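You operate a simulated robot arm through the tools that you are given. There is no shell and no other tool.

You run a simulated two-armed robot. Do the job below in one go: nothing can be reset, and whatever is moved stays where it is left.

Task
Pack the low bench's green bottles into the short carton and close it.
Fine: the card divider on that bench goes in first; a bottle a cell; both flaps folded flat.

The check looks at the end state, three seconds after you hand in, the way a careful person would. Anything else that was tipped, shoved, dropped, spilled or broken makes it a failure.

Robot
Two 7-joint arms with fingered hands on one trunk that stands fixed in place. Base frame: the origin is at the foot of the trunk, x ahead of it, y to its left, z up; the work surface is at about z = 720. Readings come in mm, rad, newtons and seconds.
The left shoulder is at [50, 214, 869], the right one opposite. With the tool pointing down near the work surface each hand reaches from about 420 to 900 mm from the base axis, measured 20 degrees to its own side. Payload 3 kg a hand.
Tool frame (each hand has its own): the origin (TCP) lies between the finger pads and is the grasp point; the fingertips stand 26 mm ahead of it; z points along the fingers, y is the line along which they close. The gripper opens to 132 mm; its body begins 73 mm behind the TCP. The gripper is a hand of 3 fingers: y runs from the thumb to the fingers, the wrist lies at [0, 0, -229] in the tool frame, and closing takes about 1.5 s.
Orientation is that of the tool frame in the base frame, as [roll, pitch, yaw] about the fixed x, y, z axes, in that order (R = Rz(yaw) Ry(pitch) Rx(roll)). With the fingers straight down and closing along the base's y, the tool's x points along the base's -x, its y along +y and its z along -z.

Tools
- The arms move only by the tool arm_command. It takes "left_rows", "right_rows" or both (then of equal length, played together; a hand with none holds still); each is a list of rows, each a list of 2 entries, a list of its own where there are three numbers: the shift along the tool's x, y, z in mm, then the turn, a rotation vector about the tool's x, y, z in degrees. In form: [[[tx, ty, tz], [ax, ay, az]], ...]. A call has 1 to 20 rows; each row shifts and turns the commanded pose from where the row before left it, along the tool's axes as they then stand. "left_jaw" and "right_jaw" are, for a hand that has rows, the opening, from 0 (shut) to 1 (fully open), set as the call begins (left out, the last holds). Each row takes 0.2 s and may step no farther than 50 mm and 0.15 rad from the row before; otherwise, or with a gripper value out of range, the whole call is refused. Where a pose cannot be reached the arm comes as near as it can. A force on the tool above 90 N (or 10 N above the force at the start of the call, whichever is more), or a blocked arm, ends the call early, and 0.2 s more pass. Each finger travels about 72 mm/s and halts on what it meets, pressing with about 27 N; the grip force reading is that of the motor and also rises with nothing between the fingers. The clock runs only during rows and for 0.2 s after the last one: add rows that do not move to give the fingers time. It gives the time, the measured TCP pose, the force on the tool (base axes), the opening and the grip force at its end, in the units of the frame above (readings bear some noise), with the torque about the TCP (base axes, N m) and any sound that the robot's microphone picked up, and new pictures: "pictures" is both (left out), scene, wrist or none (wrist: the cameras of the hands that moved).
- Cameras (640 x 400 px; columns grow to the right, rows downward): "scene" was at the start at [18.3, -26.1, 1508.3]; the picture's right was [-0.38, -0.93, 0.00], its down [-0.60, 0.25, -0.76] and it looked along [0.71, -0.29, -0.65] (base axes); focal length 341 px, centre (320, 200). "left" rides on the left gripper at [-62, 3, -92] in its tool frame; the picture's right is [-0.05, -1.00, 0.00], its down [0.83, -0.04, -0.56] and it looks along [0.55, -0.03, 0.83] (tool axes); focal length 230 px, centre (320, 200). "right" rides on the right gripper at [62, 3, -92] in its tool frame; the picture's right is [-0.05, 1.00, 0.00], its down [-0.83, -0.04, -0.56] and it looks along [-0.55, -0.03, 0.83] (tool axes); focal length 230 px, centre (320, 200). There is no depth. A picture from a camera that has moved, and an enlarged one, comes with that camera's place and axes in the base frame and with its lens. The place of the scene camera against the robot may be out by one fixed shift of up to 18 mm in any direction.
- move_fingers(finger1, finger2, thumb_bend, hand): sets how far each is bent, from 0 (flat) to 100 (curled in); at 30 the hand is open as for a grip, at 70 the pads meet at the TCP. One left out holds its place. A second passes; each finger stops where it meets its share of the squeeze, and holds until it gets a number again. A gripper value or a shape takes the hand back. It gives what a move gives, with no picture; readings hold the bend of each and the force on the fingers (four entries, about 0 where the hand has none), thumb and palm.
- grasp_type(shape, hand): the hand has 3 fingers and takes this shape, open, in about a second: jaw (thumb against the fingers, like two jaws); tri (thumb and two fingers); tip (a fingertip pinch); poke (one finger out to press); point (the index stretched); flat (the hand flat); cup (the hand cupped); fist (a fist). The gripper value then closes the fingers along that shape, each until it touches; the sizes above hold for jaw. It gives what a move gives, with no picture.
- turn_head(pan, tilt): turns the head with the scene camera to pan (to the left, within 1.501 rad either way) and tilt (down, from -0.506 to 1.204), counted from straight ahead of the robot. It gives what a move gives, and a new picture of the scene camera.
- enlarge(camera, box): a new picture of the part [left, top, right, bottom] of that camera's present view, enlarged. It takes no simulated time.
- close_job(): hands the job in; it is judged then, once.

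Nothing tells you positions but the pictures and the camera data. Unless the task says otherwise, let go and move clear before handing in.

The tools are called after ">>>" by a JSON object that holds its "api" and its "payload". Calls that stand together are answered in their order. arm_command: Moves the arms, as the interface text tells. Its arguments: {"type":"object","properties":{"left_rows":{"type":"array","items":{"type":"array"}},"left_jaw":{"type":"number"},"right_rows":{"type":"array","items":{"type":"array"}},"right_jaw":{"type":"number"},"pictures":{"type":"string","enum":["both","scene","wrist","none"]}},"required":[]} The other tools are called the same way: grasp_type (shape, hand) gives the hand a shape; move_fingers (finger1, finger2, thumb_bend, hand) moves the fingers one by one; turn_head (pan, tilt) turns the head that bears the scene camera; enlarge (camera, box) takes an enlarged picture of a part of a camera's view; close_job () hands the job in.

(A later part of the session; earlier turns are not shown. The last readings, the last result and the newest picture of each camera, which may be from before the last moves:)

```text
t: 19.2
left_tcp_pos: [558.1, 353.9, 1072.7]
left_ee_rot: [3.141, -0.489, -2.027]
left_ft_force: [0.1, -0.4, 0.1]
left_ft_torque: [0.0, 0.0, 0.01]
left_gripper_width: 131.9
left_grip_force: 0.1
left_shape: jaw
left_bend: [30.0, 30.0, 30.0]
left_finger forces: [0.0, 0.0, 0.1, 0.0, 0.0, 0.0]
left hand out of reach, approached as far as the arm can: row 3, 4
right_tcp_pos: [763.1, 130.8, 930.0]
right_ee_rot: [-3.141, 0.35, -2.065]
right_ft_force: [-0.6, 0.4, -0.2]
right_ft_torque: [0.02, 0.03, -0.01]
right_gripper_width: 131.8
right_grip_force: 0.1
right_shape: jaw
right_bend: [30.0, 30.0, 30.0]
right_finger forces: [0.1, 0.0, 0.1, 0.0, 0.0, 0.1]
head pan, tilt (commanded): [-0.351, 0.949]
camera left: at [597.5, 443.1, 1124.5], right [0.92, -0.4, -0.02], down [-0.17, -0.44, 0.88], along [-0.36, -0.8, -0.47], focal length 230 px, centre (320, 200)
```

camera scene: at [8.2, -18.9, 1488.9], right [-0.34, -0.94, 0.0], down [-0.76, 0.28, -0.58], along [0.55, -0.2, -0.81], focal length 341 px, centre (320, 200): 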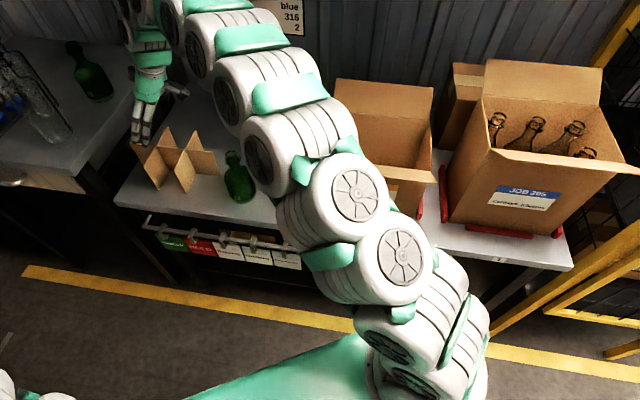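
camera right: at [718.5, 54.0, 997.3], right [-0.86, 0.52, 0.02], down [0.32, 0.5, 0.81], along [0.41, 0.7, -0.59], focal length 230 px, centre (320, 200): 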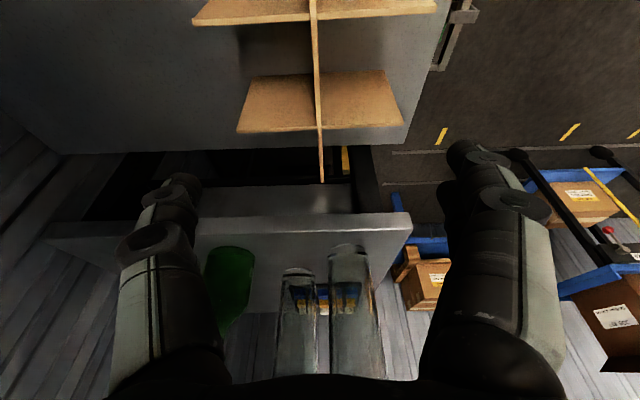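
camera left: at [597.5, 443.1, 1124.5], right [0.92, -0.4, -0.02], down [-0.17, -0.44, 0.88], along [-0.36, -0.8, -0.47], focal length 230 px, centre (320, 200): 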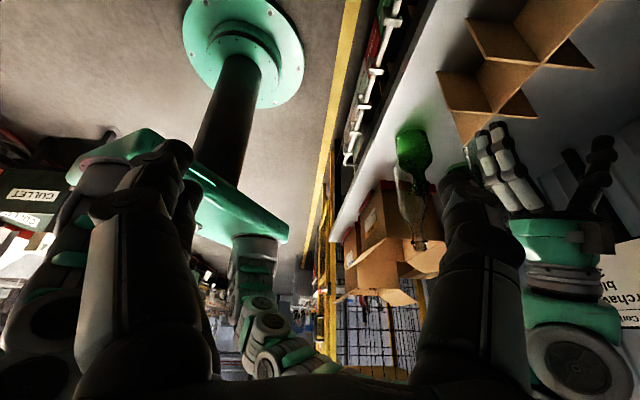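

The right arm's elbow is high (above z≈1120), so nothing on the bench is threatened. The long panel is centred between the fingers within 2 mm, so I'll descend partway and check.

>>> {"api": "arm_command", "payload": {"right_rows": [[[12.0, -0.5, 31.1], [0, 0, 0]], [[12.0, -0.5, 31.1], [0, 0, 0]], [[0, 0, 0], [0, 5, 0]], [[0, 0, 0], [0, 0, 0]]], "pictures": "both"}}

>>> {"api": "enlarge", "payload": {"camera": "scene", "box": [100, 60, 240, 210]}}

>>> {"api": "enlarge", "payload": {"camera": "left", "box": [420, 0, 640, 240]}}

```text
t: 20.2
left_tcp_pos: [556.7, 354.5, 1072.6]
left_ee_rot: [3.141, -0.488, -2.027]
left_ft_force: [-0.2, 0.8, -0.8]
left_ft_torque: [0.0, 0.02, -0.03]
left_gripper_width: 131.8
left_grip_force: 0.0
left_shape: jaw
left_bend: [30.0, 30.0, 30.0]
left_finger forces: [0.0, 0.0, 0.0, 0.0, 0.0, 0.0]
right_tcp_pos: [763.9, 127.9, 863.0]
right_ee_rot: [-3.14, 0.26, -2.067]
right_ft_force: [0.0, -0.5, 1.0]
right_ft_torque: [0.03, -0.02, 0.01]
right_gripper_width: 131.9
right_grip_force: 0.0
right_shape: jaw
right_bend: [30.0, 30.0, 30.0]
right_finger forces: [0.0, 0.1, 0.0, 0.0, 0.0, 0.0]
head pan, tilt (commanded): [-0.351, 0.949]
camera scene: at [8.2, -18.9, 1488.9], right [-0.34, -0.94, 0.0], down [-0.76, 0.28, -0.58], along [0.55, -0.2, -0.81], focal length 341 px, centre (320, 200)
camera right: at [721.5, 56.9, 937.4], right [-0.85, 0.52, 0.01], down [0.35, 0.56, 0.75], along [0.38, 0.65, -0.66], focal length 230 px, centre (320, 200)
```

scene: 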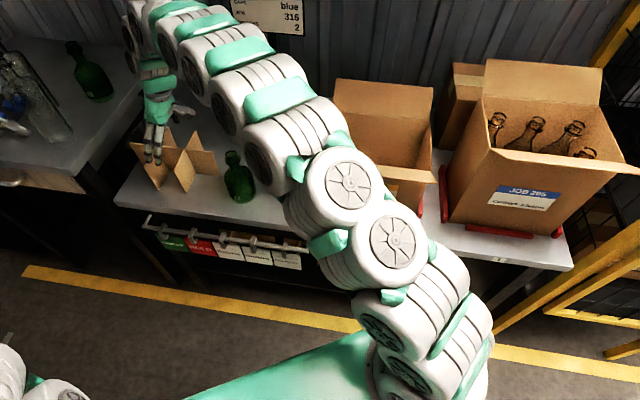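
right: 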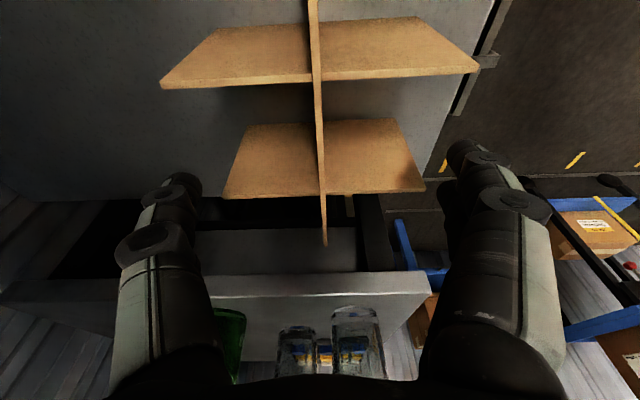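

```text
2.67 times, centred on (170, 135) of scene
camera zoom: at [8.2, -18.9, 1488.9], right [-0.34, -0.94, 0.0], down [-0.76, 0.28, -0.58], along [0.55, -0.2, -0.81], focal length 910 px, centre (720, 373)
```

zoom: 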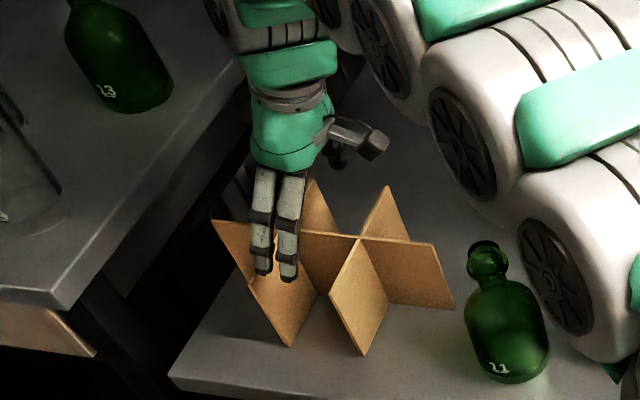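

```text
1.67 times, centred on (530, 120) of left
camera zoom: at [597.4, 443.0, 1124.6], right [0.92, -0.4, -0.02], down [-0.17, -0.44, 0.88], along [-0.36, -0.8, -0.47], focal length 384 px, centre (-30, 333)
```

zoom: 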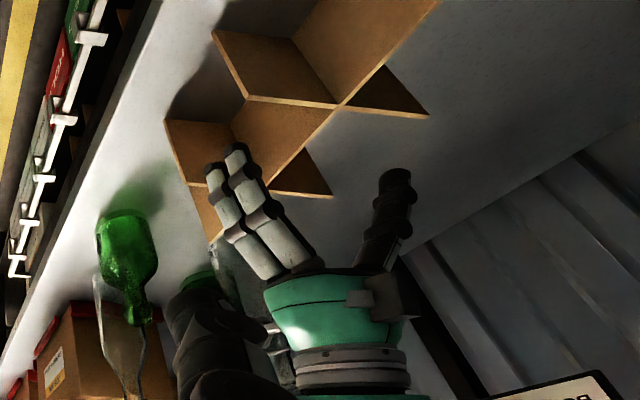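

The fingers line up between the cross panels and straddle the long panel. I'll descend to grip height (z≈814), still open, and check.

>>> {"api": "arm_command", "payload": {"right_rows": [[[5.4, 0, 23.9], [0, 0, 0]], [[0, 0, 0], [0, 5, 0]], [[4.3, 0, 24.2], [0, 0, 0]], [[0, 0, 0], [0, 0, 0]]], "pictures": "both"}}

>>> {"api": "enlarge", "payload": {"camera": "scene", "box": [100, 80, 240, 210]}}

>>> {"api": "enlarge", "payload": {"camera": "left", "box": [420, 0, 640, 240]}}

```text
t: 21.2
left_tcp_pos: [556.4, 354.9, 1073.0]
left_ee_rot: [-3.141, -0.487, -2.027]
left_ft_force: [0.1, 0.1, 0.6]
left_ft_torque: [-0.01, 0.0, -0.04]
left_gripper_width: 131.9
left_grip_force: 0.1
left_shape: jaw
left_bend: [30.0, 30.0, 30.0]
left_finger forces: [0.0, 0.1, 0.1, 0.0, 0.0, 0.0]
right_tcp_pos: [764.3, 129.7, 813.2]
right_ee_rot: [-3.14, 0.175, -2.065]
right_ft_force: [0.0, 0.7, 0.0]
right_ft_torque: [0.02, 0.01, -0.01]
right_gripper_width: 131.6
right_grip_force: 0.1
right_shape: jaw
right_bend: [30.0, 30.0, 30.0]
right_finger forces: [0.0, 0.0, 0.0, 0.1, 0.1, 0.0]
head pan, tilt (commanded): [-0.351, 0.949]
camera scene: at [8.2, -18.9, 1488.9], right [-0.34, -0.94, 0.0], down [-0.76, 0.28, -0.58], along [0.55, -0.2, -0.81], focal length 341 px, centre (320, 200)
camera right: at [725.9, 63.4, 894.7], right [-0.85, 0.52, 0.01], down [0.38, 0.61, 0.69], along [0.35, 0.59, -0.72], focal length 230 px, centre (320, 200)
```

scene: 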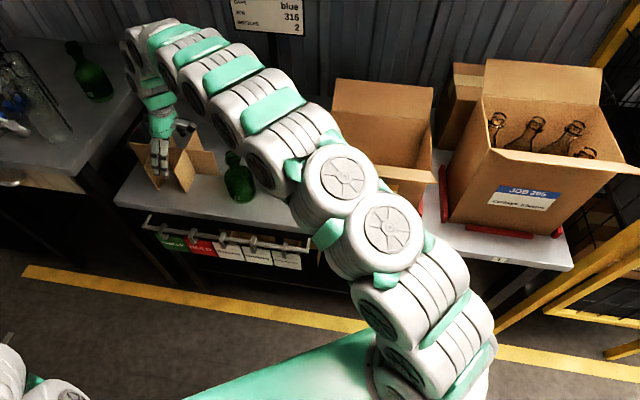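
right: 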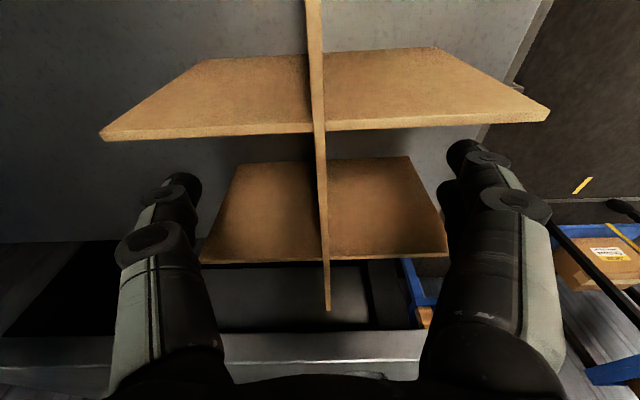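

```text
3.08 times, centred on (170, 145) of scene
camera zoom: at [8.2, -18.9, 1488.9], right [-0.34, -0.94, 0.0], down [-0.76, 0.28, -0.58], along [0.55, -0.2, -0.81], focal length 1050 px, centre (782, 369)
```

zoom: 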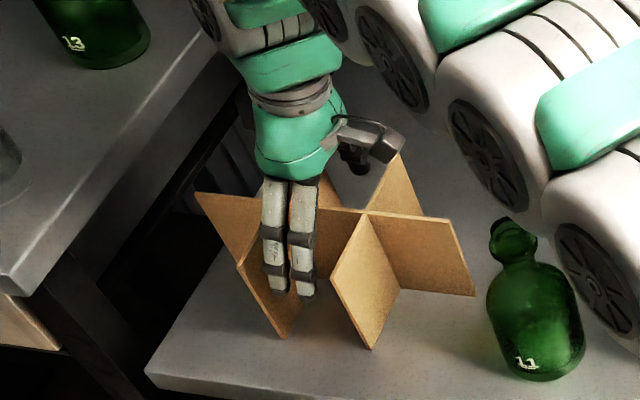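

```text
1.67 times, centred on (530, 120) of left
camera zoom: at [597.4, 443.0, 1124.6], right [0.92, -0.4, -0.02], down [-0.17, -0.44, 0.88], along [-0.36, -0.8, -0.47], focal length 384 px, centre (-30, 333)
```

zoom: 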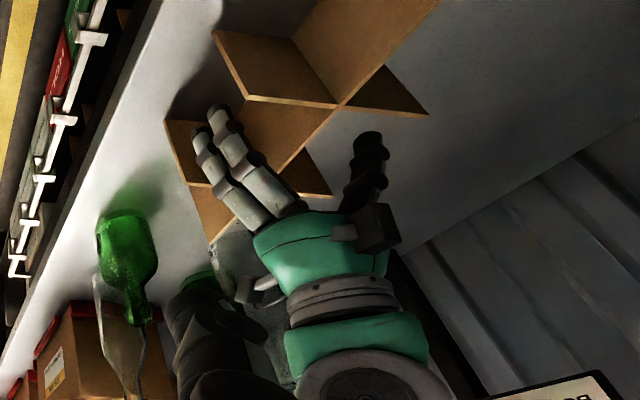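

The hand is in the middle cell astride the long panel. Closing the fingers now.

>>> {"api": "arm_command", "payload": {"right_rows": [[[0, 0, 0], [0, 0, 0]], [[0, 0, 0], [0, 0, 0]], [[0, 0, 0], [0, 0, 0]], [[0, 0, 0], [0, 0, 0]], [[0, 0, 0], [0, 0, 0]], [[0, 0, 0], [0, 0, 0]], [[0, 0, 0], [0, 0, 0]], [[0, 0, 0], [0, 0, 0]]], "right_jaw": 0, "pictures": "both"}}

>>> {"api": "enlarge", "payload": {"camera": "scene", "box": [100, 80, 240, 210]}}

```text
t: 23.0
left_tcp_pos: [558.2, 353.9, 1072.6]
left_ee_rot: [-3.141, -0.489, -2.028]
left_ft_force: [-0.7, 0.4, 0.3]
left_ft_torque: [-0.01, -0.02, 0.03]
left_gripper_width: 132.0
left_grip_force: 0.1
left_shape: jaw
left_bend: [30.0, 30.0, 30.0]
left_finger forces: [0.1, 0.0, 0.0, 0.0, 0.0, 0.0]
right_tcp_pos: [765.0, 127.8, 814.1]
right_ee_rot: [3.141, 0.175, -2.066]
right_ft_force: [-0.1, -0.6, 0.3]
right_ft_torque: [0.01, 0.02, 0.0]
right_gripper_width: 0.0
right_grip_force: 26.7
right_shape: jaw
right_bend: [70.0, 70.0, 70.0]
right_finger forces: [12.1, 12.0, 0.1, 0.1, 24.0, 0.0]
head pan, tilt (commanded): [-0.351, 0.949]
camera scene: at [8.2, -18.9, 1488.9], right [-0.34, -0.94, 0.0], down [-0.76, 0.28, -0.58], along [0.55, -0.2, -0.81], focal length 341 px, centre (320, 200)
camera right: at [725.9, 63.5, 895.0], right [-0.85, 0.52, 0.01], down [0.38, 0.61, 0.69], along [0.35, 0.59, -0.72], focal length 230 px, centre (320, 200)
```

scene: 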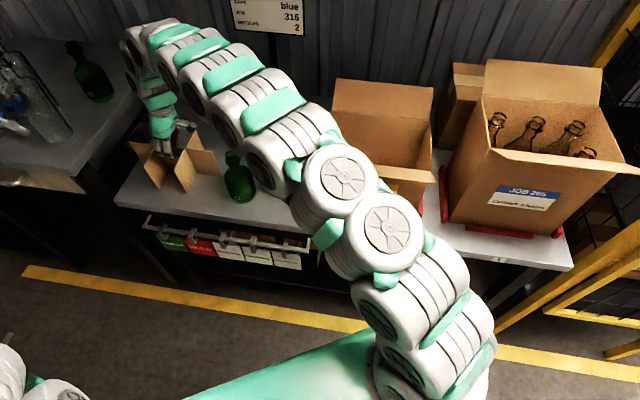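
right: 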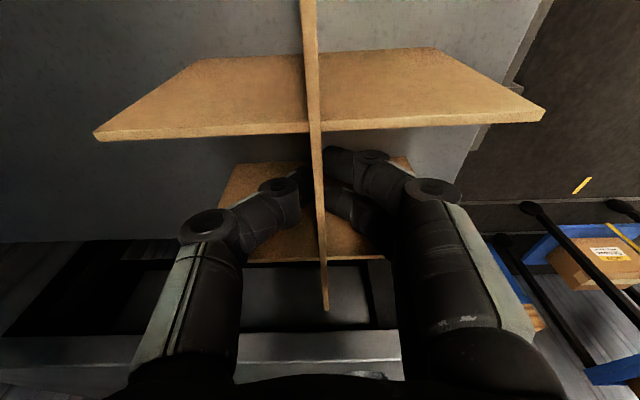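

```text
3.08 times, centred on (170, 145) of scene
camera zoom: at [8.2, -18.9, 1488.9], right [-0.34, -0.94, 0.0], down [-0.76, 0.28, -0.58], along [0.55, -0.2, -0.81], focal length 1050 px, centre (782, 369)
```

zoom: 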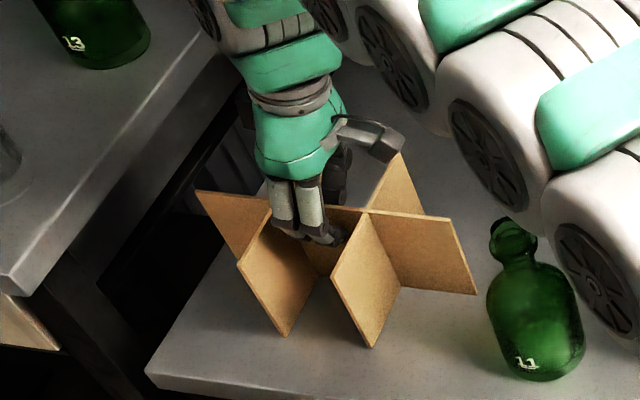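

The fingers have closed on the panel from both sides (12 / 12 / 24 N). I'll lift 20 mm to see whether it holds.

>>> {"api": "arm_command", "payload": {"right_rows": [[[-1.74, 0, -9.85], [0, 0, 0]], [[-1.74, 0, -9.85], [0, 0, 0]], [[0, 0, 0], [0, 0, 0]]], "pictures": "both"}}

>>> {"api": "enlarge", "payload": {"camera": "scene", "box": [100, 80, 240, 210]}}

>>> {"api": "enlarge", "payload": {"camera": "left", "box": [420, 0, 640, 240]}}

```text
t: 23.8
left_tcp_pos: [556.9, 354.8, 1072.0]
left_ee_rot: [3.142, -0.488, -2.026]
left_ft_force: [0.6, 0.0, 0.7]
left_ft_torque: [0.01, 0.0, -0.02]
left_gripper_width: 131.7
left_grip_force: 0.1
left_shape: jaw
left_bend: [30.0, 30.0, 30.0]
left_finger forces: [0.1, 0.0, 0.1, 0.0, 0.1, 0.1]
right_tcp_pos: [765.1, 128.3, 833.2]
right_ee_rot: [3.142, 0.174, -2.066]
right_ft_force: [0.1, -0.5, -0.6]
right_ft_torque: [-0.01, -0.01, 0.01]
right_gripper_width: 0.0
right_grip_force: 26.5
right_shape: jaw
right_bend: [70.0, 70.0, 70.0]
right_finger forces: [12.0, 12.0, 0.1, 0.1, 24.1, 0.0]
head pan, tilt (commanded): [-0.351, 0.949]
camera scene: at [8.2, -18.9, 1488.9], right [-0.34, -0.94, 0.0], down [-0.76, 0.28, -0.58], along [0.55, -0.2, -0.81], focal length 341 px, centre (320, 200)
camera right: at [726.1, 63.8, 915.4], right [-0.85, 0.52, 0.01], down [0.38, 0.61, 0.69], along [0.35, 0.59, -0.72], focal length 230 px, centre (320, 200)
```

scene: 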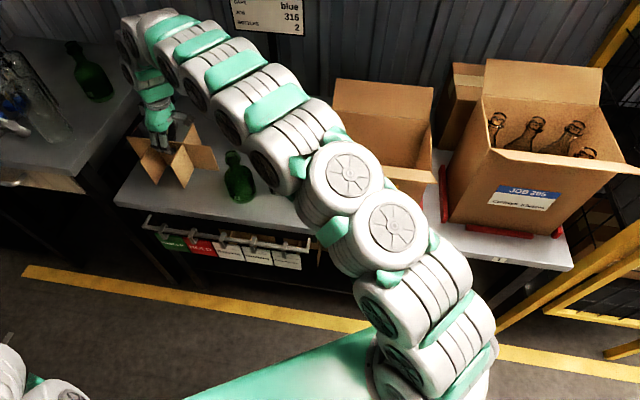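
right: 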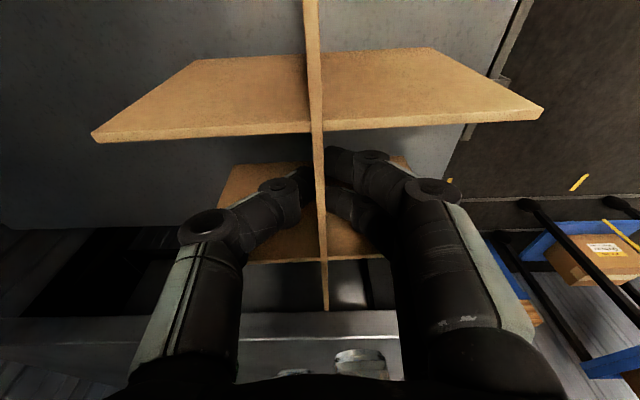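

```text
3.08 times, centred on (170, 145) of scene
camera zoom: at [8.2, -18.9, 1488.9], right [-0.34, -0.94, 0.0], down [-0.76, 0.28, -0.58], along [0.55, -0.2, -0.81], focal length 1050 px, centre (782, 369)
```

zoom: 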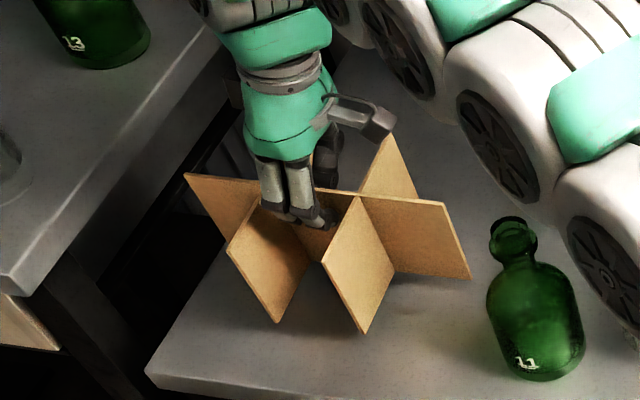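

```text
1.67 times, centred on (530, 120) of left
camera zoom: at [597.4, 443.0, 1124.6], right [0.92, -0.4, -0.02], down [-0.17, -0.44, 0.88], along [-0.36, -0.8, -0.47], focal length 384 px, centre (-30, 333)
```

zoom: 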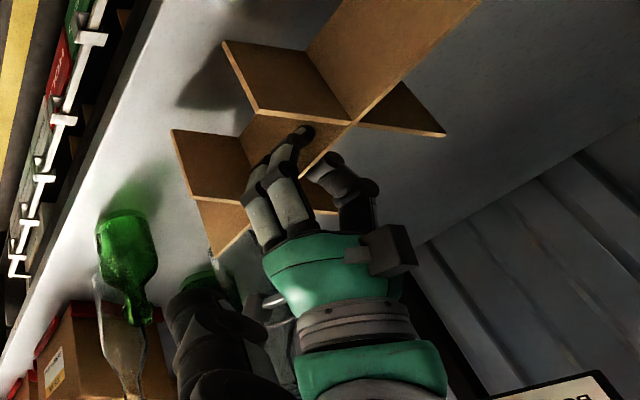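

The divider is held and lifts cleanly. I'll retract the left hand out of the way before carrying it across.

>>> {"api": "arm_command", "payload": {"left_rows": [[[0, 0, 0], [0, -8, 0]], [[0, 0, 0], [0, -8, 0]], [[0, 0, 0], [0, -8, 0]], [[0, 0, 0], [0, -8, 0]], [[7.9, 39, -13.3], [0, 0, 0]], [[7.9, 39, -13.3], [0, 0, 0]], [[7.9, 39, -13.3], [0, 0, 0]], [[7.9, 39, -13.3], [0, 0, 0]], [[7.9, 39, -13.3], [0, 0, 0]], [[7.9, 39, -13.3], [0, 0, 0]], [[0, 0, 0], [0, 0, 0]]], "pictures": "scene"}}

```text
t: 26.2
left_tcp_pos: [322.4, 409.8, 1149.7]
left_ee_rot: [-3.141, 0.07, -2.026]
left_ft_force: [-0.4, 0.0, -0.3]
left_ft_torque: [-0.01, 0.0, 0.01]
left_gripper_width: 132.2
left_grip_force: 0.0
left_shape: jaw
left_bend: [30.0, 30.0, 30.0]
left_finger forces: [0.1, 0.0, 0.0, 0.1, 0.1, 0.1]
right_tcp_pos: [766.6, 129.1, 833.3]
right_ee_rot: [-3.141, 0.176, -2.066]
right_ft_force: [0.4, 0.3, -0.6]
right_ft_torque: [0.01, 0.02, -0.02]
right_gripper_width: 0.0
right_grip_force: 27.2
right_shape: jaw
right_bend: [70.0, 70.0, 70.0]
right_finger forces: [11.9, 12.1, 0.0, 0.0, 24.1, 0.1]
head pan, tilt (commanded): [-0.351, 0.949]
camera scene: at [8.2, -18.9, 1488.9], right [-0.34, -0.94, 0.0], down [-0.76, 0.28, -0.58], along [0.55, -0.2, -0.81], focal length 341 px, centre (320, 200)
```

scene: 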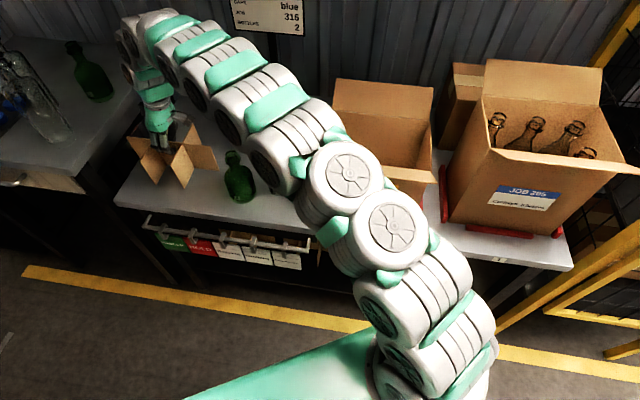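

Now I'll square the yaw and lift the divider back and up, clear of the bottles.

>>> {"api": "arm_command", "payload": {"right_rows": [[[-1.7, 0, -9.8], [0, 0, 0]], [[0, 0, 0], [0.21, 0, 1.18]], [[-4.6, 22, -26.3], [0, 0, 0]], [[-4.6, 22, -26.3], [0, 0, 0]], [[-4.6, 22, -26.3], [0, 0, 0]], [[-4.6, 22, -26.3], [0, 0, 0]], [[-4.6, 22, -26.3], [0, 0, 0]], [[-4.6, 22, -26.3], [0, 0, 0]], [[0, 0, 0], [0, 0, 0]]], "pictures": "both"}}

```text
t: 28.2
left_tcp_pos: [323.7, 411.1, 1147.4]
left_ee_rot: [-3.141, 0.071, -2.028]
left_ft_force: [-0.1, -0.1, 0.6]
left_ft_torque: [-0.03, 0.02, -0.01]
left_gripper_width: 132.0
left_grip_force: 0.1
left_shape: jaw
left_bend: [30.0, 30.0, 30.0]
left_finger forces: [0.0, 0.0, 0.0, 0.1, 0.1, 0.0]
right_tcp_pos: [648.4, 194.9, 1002.3]
right_ee_rot: [3.14, 0.175, -2.086]
right_ft_force: [-0.5, 0.1, -0.9]
right_ft_torque: [-0.03, 0.0, -0.04]
right_gripper_width: 0.1
right_grip_force: 26.8
right_shape: jaw
right_bend: [70.0, 70.0, 70.0]
right_finger forces: [12.1, 12.2, 0.0, 0.0, 24.2, 0.1]
head pan, tilt (commanded): [-0.351, 0.949]
camera scene: at [8.2, -18.9, 1488.9], right [-0.34, -0.94, 0.0], down [-0.76, 0.28, -0.58], along [0.55, -0.2, -0.81], focal length 341 px, centre (320, 200)
camera right: at [608.3, 130.1, 1084.7], right [-0.84, 0.54, 0.01], down [0.39, 0.61, 0.69], along [0.37, 0.59, -0.72], focal length 230 px, centre (320, 200)
```

scene: 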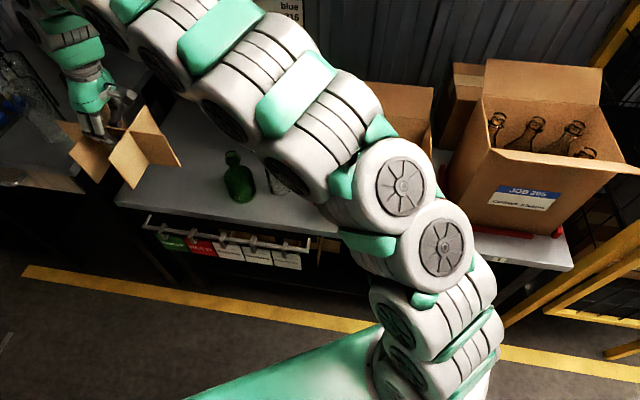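
right: 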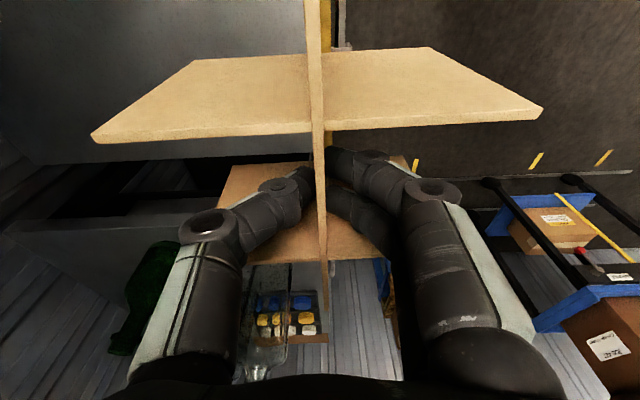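

The divider is hanging level. Now I'll carry it across, above the front of the bench, to in front of the short carton.

>>> {"api": "arm_command", "payload": {"right_rows": [[[36.8, 0, -12.8], [0, 0, 0]], [[36.8, 0, -12.8], [0, 0, 0]], [[36.8, 0, -12.8], [0, 0, 0]], [[36.8, 0, -12.8], [0, 0, 0]], [[36.8, 0, -12.8], [0, 0, 0]], [[36.8, 0, -12.8], [0, 0, 0]], [[36.8, 0, -12.8], [0, 0, 0]], [[36.8, 0, -12.8], [0, 0, 0]], [[36.8, 0, -12.8], [0, 0, 0]], [[36.8, 0, -12.8], [0, 0, 0]], [[36.8, 0, -12.8], [0, 0, 0]], [[36.8, 0, -12.8], [0, 0, 0]], [[36.8, 0, -12.8], [0, 0, 0]], [[36.8, 0, -12.8], [0, 0, 0]], [[0, 0, 0], [0, 0, 0]]], "pictures": "both"}}

```text
t: 31.4
left_tcp_pos: [324.9, 410.5, 1149.5]
left_ee_rot: [-3.14, 0.069, -2.025]
left_ft_force: [-0.3, -0.1, 0.3]
left_ft_torque: [0.0, 0.04, -0.01]
left_gripper_width: 131.7
left_grip_force: 0.0
left_shape: jaw
left_bend: [30.0, 30.0, 30.0]
left_finger forces: [0.0, 0.1, 0.0, 0.0, 0.1, 0.0]
right_tcp_pos: [384.5, -276.1, 1091.5]
right_ee_rot: [3.141, 0.175, -2.085]
right_ft_force: [0.4, -0.5, 0.2]
right_ft_torque: [0.0, 0.0, 0.02]
right_gripper_width: 0.0
right_grip_force: 26.8
right_shape: jaw
right_bend: [70.0, 70.0, 70.0]
right_finger forces: [12.0, 12.0, 0.0, 0.0, 24.0, 0.0]
head pan, tilt (commanded): [-0.351, 0.949]
camera scene: at [8.2, -18.9, 1488.9], right [-0.34, -0.94, 0.0], down [-0.76, 0.28, -0.58], along [0.55, -0.2, -0.81], focal length 341 px, centre (320, 200)
camera right: at [343.9, -339.1, 1172.4], right [-0.84, 0.54, 0.01], down [0.39, 0.61, 0.69], along [0.37, 0.59, -0.72], focal length 230 px, centre (320, 200)
```

scene: 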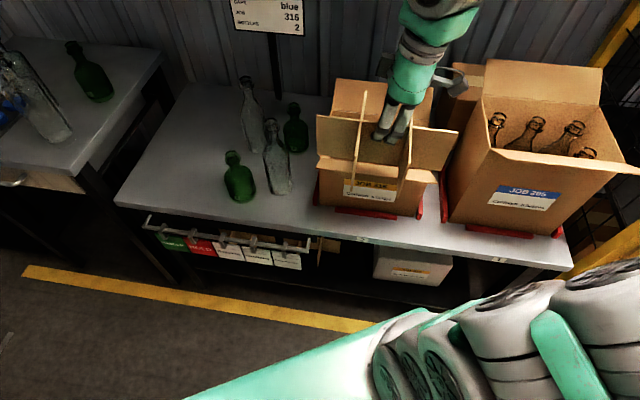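
right: 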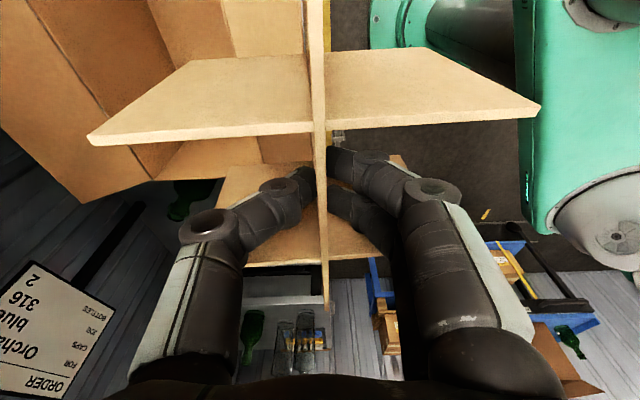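

The divider is in front of the carton with its bottom at about z≈997, above the flaps. I'll move it forward over the opening and lower it to just above the rim, then look.

>>> {"api": "arm_command", "payload": {"right_rows": [[[0, -33.5, 0], [0, 0, 0]], [[0, -33.5, 0], [0, 0, 0]], [[0, -33.5, 0], [0, 0, 0]], [[0, -33.5, 0], [0, 0, 0]], [[0, -33.5, 0], [0, 0, 0]], [[4.7, 0, 26.6], [0, 0, 0]], [[4.7, 0, 26.6], [0, 0, 0]], [[4.0, 0, 22.6], [0, 0, 0]], [[0, 0, 0], [0, 0, 0]]], "pictures": "both"}}

>>> {"api": "enlarge", "payload": {"camera": "scene", "box": [300, 30, 480, 230]}}

>>> {"api": "enlarge", "payload": {"camera": "right", "box": [60, 0, 580, 325]}}

```text
t: 33.4
left_tcp_pos: [323.2, 409.8, 1148.4]
left_ee_rot: [3.141, 0.07, -2.026]
left_ft_force: [0.0, -0.3, 0.0]
left_ft_torque: [-0.02, -0.01, -0.04]
left_gripper_width: 132.1
left_grip_force: 0.1
left_shape: jaw
left_bend: [30.0, 30.0, 30.0]
left_finger forces: [0.0, 0.1, 0.0, 0.0, 0.0, 0.0]
right_tcp_pos: [530.8, -356.7, 1014.2]
right_ee_rot: [-3.141, 0.173, -2.085]
right_ft_force: [0.6, -0.6, -0.9]
right_ft_torque: [-0.01, -0.01, -0.04]
right_gripper_width: 0.0
right_grip_force: 26.7
right_shape: jaw
right_bend: [70.0, 70.0, 70.0]
right_finger forces: [12.1, 12.1, 0.0, 0.1, 24.1, 0.0]
head pan, tilt (commanded): [-0.351, 0.949]
camera scene: at [8.2, -18.9, 1488.9], right [-0.34, -0.94, 0.0], down [-0.76, 0.28, -0.58], along [0.55, -0.2, -0.81], focal length 341 px, centre (320, 200)
camera right: at [489.6, -421.6, 1095.5], right [-0.84, 0.54, 0.01], down [0.39, 0.61, 0.69], along [0.37, 0.59, -0.72], focal length 230 px, centre (320, 200)
```

scene: 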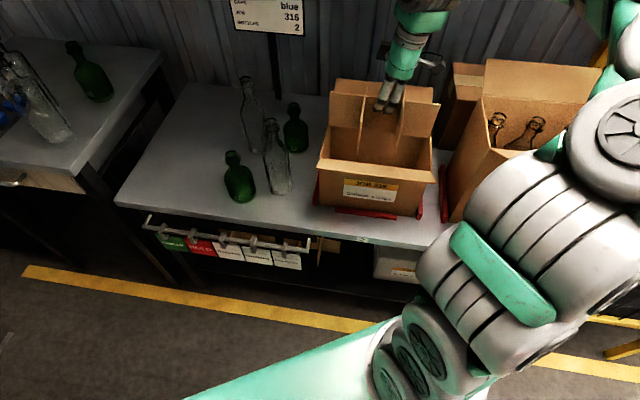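
right: 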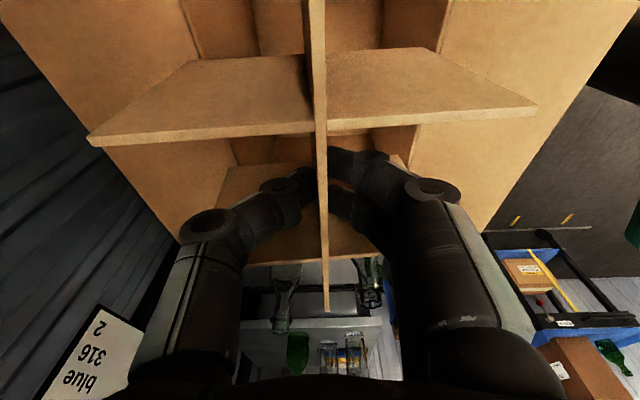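

```text
2.00 times, centred on (390, 130) of scene
camera zoom: at [8.2, -18.9, 1488.9], right [-0.34, -0.94, 0.0], down [-0.76, 0.28, -0.58], along [0.55, -0.2, -0.81], focal length 682 px, centre (180, 340)
```

zoom: 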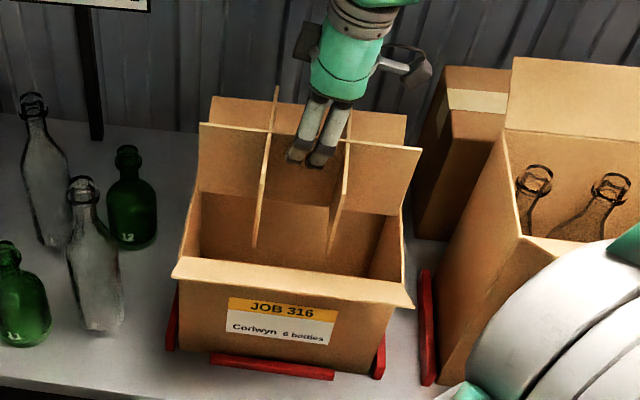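

```text
1.23 times, centred on (320, 162) of right
camera zoom: at [489.6, -421.6, 1095.5], right [-0.84, 0.54, 0.01], down [0.39, 0.61, 0.69], along [0.37, 0.59, -0.72], focal length 283 px, centre (320, 246)
```

zoom: 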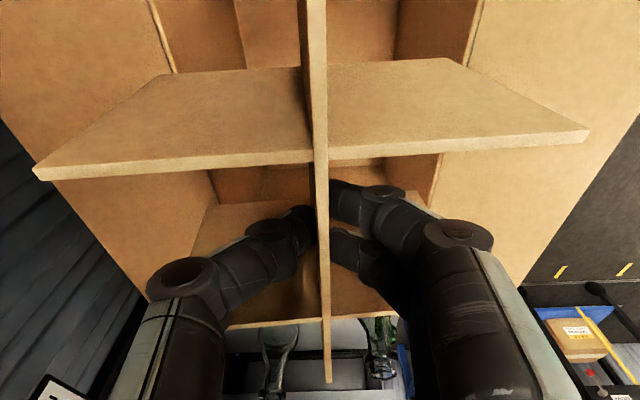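

I can see both flap hinge lines on either side of the divider. I'll enlarge for accurate centring before inserting.

>>> {"api": "enlarge", "payload": {"camera": "right", "box": [80, 0, 240, 160]}}

>>> {"api": "enlarge", "payload": {"camera": "right", "box": [390, 0, 550, 160]}}

>>> {"api": "enlarge", "payload": {"camera": "right", "box": [210, 100, 430, 320]}}

>>> {"api": "enlarge", "payload": {"camera": "scene", "box": [310, 70, 440, 200]}}

```text
2.50 times, centred on (160, 80) of right
camera zoom: at [489.6, -421.6, 1095.5], right [-0.84, 0.54, 0.01], down [0.39, 0.61, 0.69], along [0.37, 0.59, -0.72], focal length 575 px, centre (720, 500)
```

zoom: 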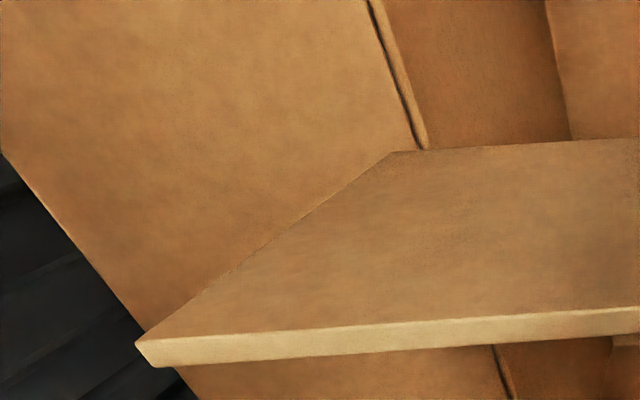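

```text
2.50 times, centred on (470, 80) of right
camera zoom: at [489.6, -421.6, 1095.5], right [-0.84, 0.54, 0.01], down [0.39, 0.61, 0.69], along [0.37, 0.59, -0.72], focal length 575 px, centre (-55, 500)
```

zoom: 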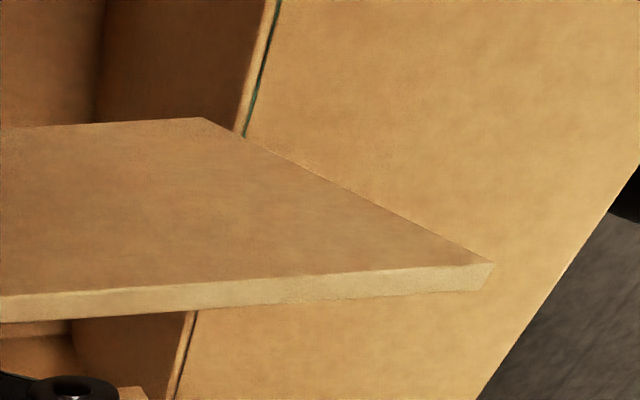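

```text
1.82 times, centred on (320, 210) of right
camera zoom: at [489.6, -421.6, 1095.5], right [-0.84, 0.54, 0.01], down [0.39, 0.61, 0.69], along [0.37, 0.59, -0.72], focal length 418 px, centre (320, 182)
```

zoom: 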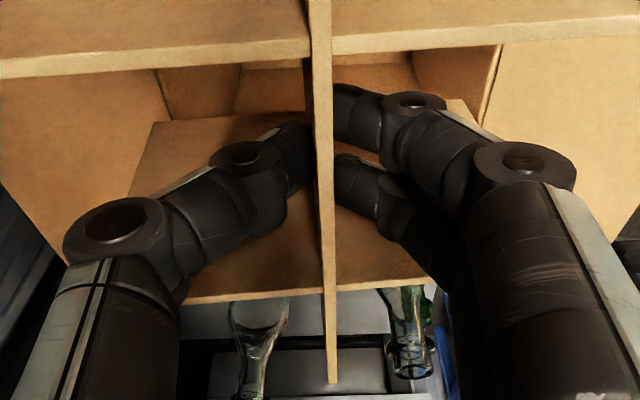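

```text
3.08 times, centred on (375, 135) of scene
camera zoom: at [8.2, -18.9, 1488.9], right [-0.34, -0.94, 0.0], down [-0.76, 0.28, -0.58], along [0.55, -0.2, -0.81], focal length 1050 px, centre (151, 400)
```

zoom: 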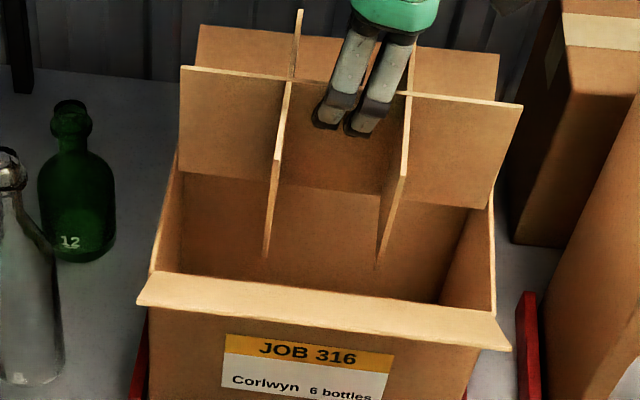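

The divider needs about −3.5 mm forward/back and −1.5 mm sideways to be centred, with about 8 mm clearance all round. I'll correct that and lower it slowly into the carton.

>>> {"api": "arm_command", "payload": {"right_rows": [[[1.5, 3.5, -0.3], [0, 0, 0]], [[1.7, 0, 9.85], [0, 0, 0]], [[1.7, 0, 9.85], [0, 0, 0]], [[1.7, 0, 9.85], [0, 0, 0]], [[1.7, 0, 9.85], [0, 0, 0]], [[0, 0, 0], [0, 0, 0]]], "pictures": "both"}}

>>> {"api": "enlarge", "payload": {"camera": "scene", "box": [310, 70, 440, 200]}}

>>> {"api": "enlarge", "payload": {"camera": "right", "box": [60, 0, 580, 325]}}

```text
t: 34.8
left_tcp_pos: [324.4, 410.1, 1147.7]
left_ee_rot: [3.14, 0.07, -2.027]
left_ft_force: [0.1, 0.1, -0.2]
left_ft_torque: [0.01, 0.0, -0.01]
left_gripper_width: 131.9
left_grip_force: 0.0
left_shape: jaw
left_bend: [30.0, 30.0, 30.0]
left_finger forces: [0.1, 0.0, 0.0, 0.1, 0.0, 0.0]
right_tcp_pos: [526.1, -356.4, 974.5]
right_ee_rot: [-3.141, 0.175, -2.089]
right_ft_force: [-0.4, 0.3, -1.1]
right_ft_torque: [-0.03, 0.0, -0.01]
right_gripper_width: 0.1
right_grip_force: 27.1
right_shape: jaw
right_bend: [70.0, 70.0, 70.0]
right_finger forces: [12.1, 12.0, 0.0, 0.0, 24.1, 0.0]
head pan, tilt (commanded): [-0.351, 0.949]
camera scene: at [8.2, -18.9, 1488.9], right [-0.34, -0.94, 0.0], down [-0.76, 0.28, -0.58], along [0.55, -0.2, -0.81], focal length 341 px, centre (320, 200)
camera right: at [485.6, -420.8, 1055.4], right [-0.84, 0.54, 0.01], down [0.39, 0.61, 0.69], along [0.37, 0.59, -0.72], focal length 230 px, centre (320, 200)
```

scene: 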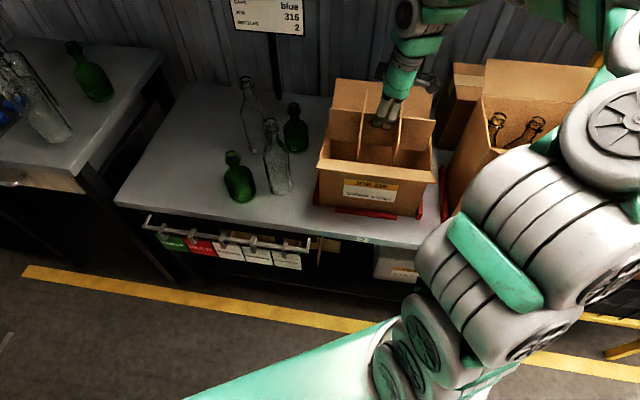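
right: 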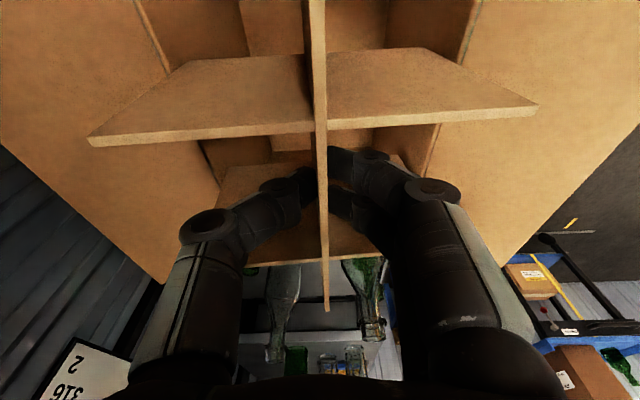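

```text
3.08 times, centred on (375, 135) of scene
camera zoom: at [8.2, -18.9, 1488.9], right [-0.34, -0.94, 0.0], down [-0.76, 0.28, -0.58], along [0.55, -0.2, -0.81], focal length 1050 px, centre (151, 400)
```

zoom: 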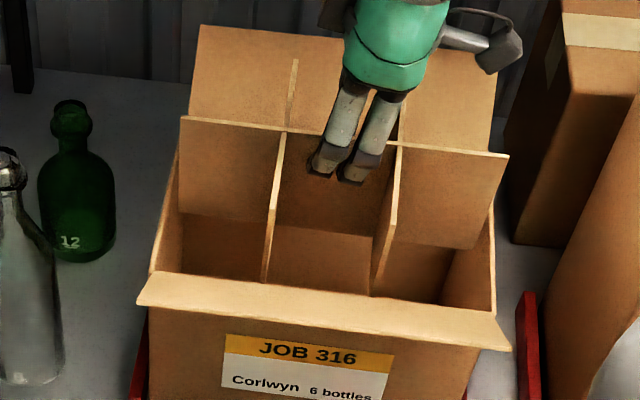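

```text
1.23 times, centred on (320, 162) of right
camera zoom: at [485.6, -420.8, 1055.4], right [-0.84, 0.54, 0.01], down [0.39, 0.61, 0.69], along [0.37, 0.59, -0.72], focal length 283 px, centre (320, 246)
```

zoom: 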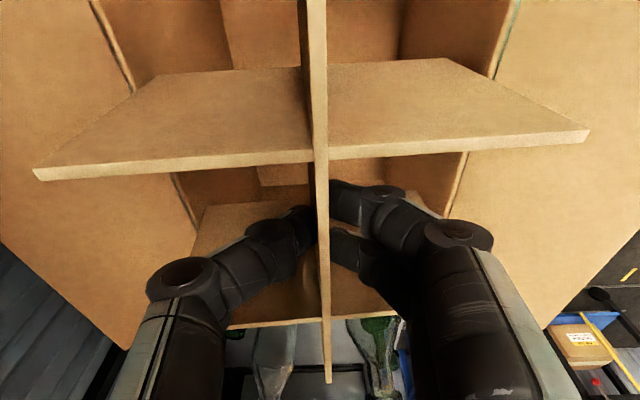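

The divider has entered the carton. It seems slightly offset toward the back at the bottom, so I'll zoom in again before going further.

>>> {"api": "enlarge", "payload": {"camera": "right", "box": [80, 0, 240, 160]}}

>>> {"api": "enlarge", "payload": {"camera": "right", "box": [390, 0, 550, 160]}}

>>> {"api": "enlarge", "payload": {"camera": "scene", "box": [355, 100, 455, 180]}}

>>> {"api": "enlarge", "payload": {"camera": "scene", "box": [310, 110, 400, 180]}}

```text
2.50 times, centred on (160, 80) of right
camera zoom: at [485.6, -420.8, 1055.4], right [-0.84, 0.54, 0.01], down [0.39, 0.61, 0.69], along [0.37, 0.59, -0.72], focal length 575 px, centre (720, 500)
```

zoom: 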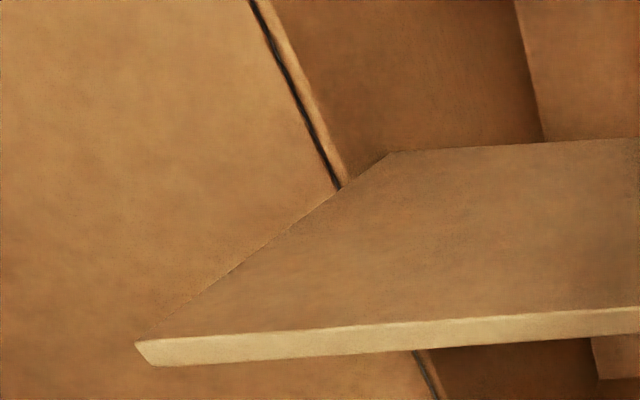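

```text
2.50 times, centred on (470, 80) of right
camera zoom: at [485.6, -420.8, 1055.4], right [-0.84, 0.54, 0.01], down [0.39, 0.61, 0.69], along [0.37, 0.59, -0.72], focal length 575 px, centre (-55, 500)
```

zoom: 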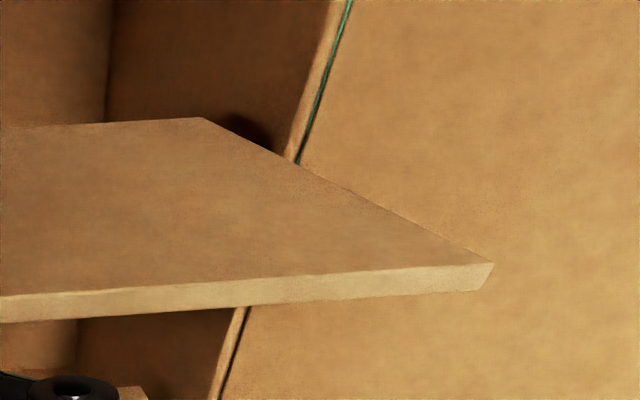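

```text
5.00 times, centred on (405, 140) of scene
camera zoom: at [8.2, -18.9, 1488.9], right [-0.34, -0.94, 0.0], down [-0.76, 0.28, -0.58], along [0.55, -0.2, -0.81], focal length 1706 px, centre (-105, 500)
```

zoom: 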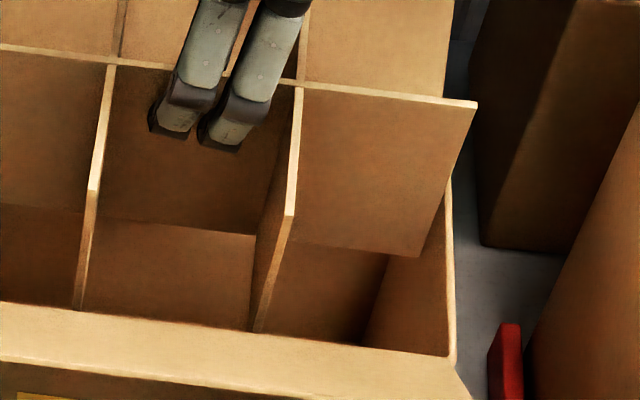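

```text
5.71 times, centred on (355, 145) of scene
camera zoom: at [8.2, -18.9, 1488.9], right [-0.34, -0.94, 0.0], down [-0.76, 0.28, -0.58], along [0.55, -0.2, -0.81], focal length 1950 px, centre (120, 514)
```

zoom: 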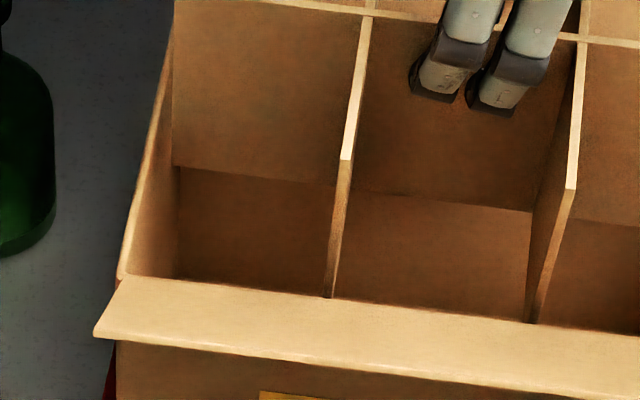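

Measured gaps: sideways nearly centred, front/back needs 5 mm toward the robot. I'll correct and lower most of the way.

>>> {"api": "arm_command", "payload": {"right_rows": [[[1.3, 5, -0.2], [0, 0, 0]], [[2.17, 0, 12.31], [0, 0, 0]], [[2.17, 0, 12.31], [0, 0, 0]], [[2.17, 0, 12.31], [0, 0, 0]], [[2.17, 0, 12.31], [0, 0, 0]], [[2.17, 0, 12.31], [0, 0, 0]], [[0, 0, 0], [0, 0, 0]]], "pictures": "both"}}

>>> {"api": "enlarge", "payload": {"camera": "scene", "box": [310, 80, 440, 200]}}

>>> {"api": "enlarge", "payload": {"camera": "right", "box": [60, 0, 580, 325]}}

```text
t: 36.4
left_tcp_pos: [322.9, 410.0, 1148.9]
left_ee_rot: [-3.141, 0.071, -2.026]
left_ft_force: [0.0, -0.1, -0.1]
left_ft_torque: [0.02, 0.02, 0.0]
left_gripper_width: 131.7
left_grip_force: 0.0
left_shape: jaw
left_bend: [30.0, 30.0, 30.0]
left_finger forces: [0.0, 0.0, 0.1, 0.0, 0.0, 0.1]
right_tcp_pos: [520.7, -355.3, 910.0]
right_ee_rot: [-3.141, 0.173, -2.086]
right_ft_force: [1.3, -0.4, -0.2]
right_ft_torque: [-0.01, 0.0, 0.0]
right_gripper_width: 0.0
right_grip_force: 27.2
right_shape: jaw
right_bend: [70.0, 70.0, 70.0]
right_finger forces: [11.8, 12.1, 0.0, 0.0, 25.1, 0.0]
head pan, tilt (commanded): [-0.351, 0.949]
camera scene: at [8.2, -18.9, 1488.9], right [-0.34, -0.94, 0.0], down [-0.76, 0.28, -0.58], along [0.55, -0.2, -0.81], focal length 341 px, centre (320, 200)
camera right: at [480.6, -419.4, 992.7], right [-0.84, 0.54, 0.01], down [0.39, 0.61, 0.69], along [0.36, 0.59, -0.72], focal length 230 px, centre (320, 200)
```

scene: 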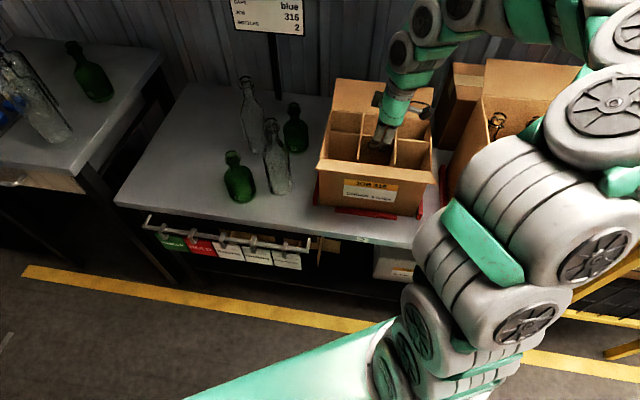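
right: 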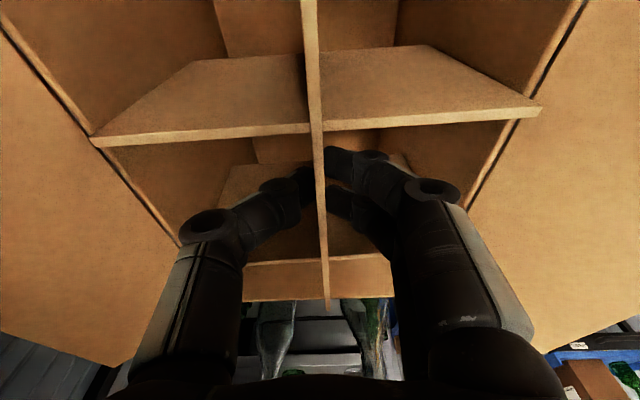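

```text
3.33 times, centred on (375, 140) of scene
camera zoom: at [8.2, -18.9, 1488.9], right [-0.34, -0.94, 0.0], down [-0.76, 0.28, -0.58], along [0.55, -0.2, -0.81], focal length 1137 px, centre (137, 400)
```

zoom: 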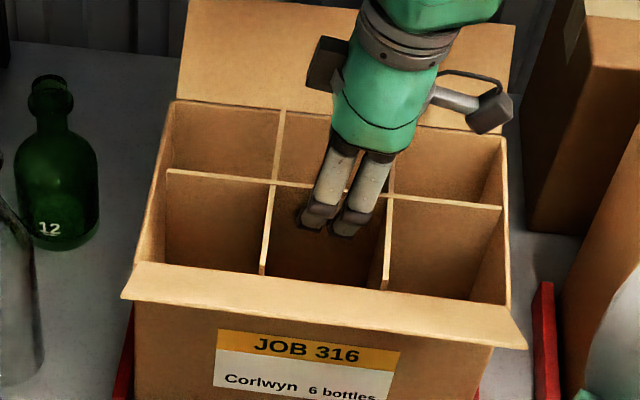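

```text
1.23 times, centred on (320, 162) of right
camera zoom: at [480.6, -419.4, 992.7], right [-0.84, 0.54, 0.01], down [0.39, 0.61, 0.69], along [0.36, 0.59, -0.72], focal length 283 px, centre (320, 246)
```

zoom: 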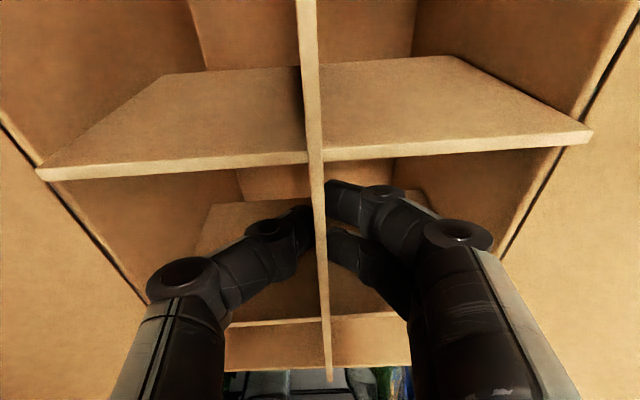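

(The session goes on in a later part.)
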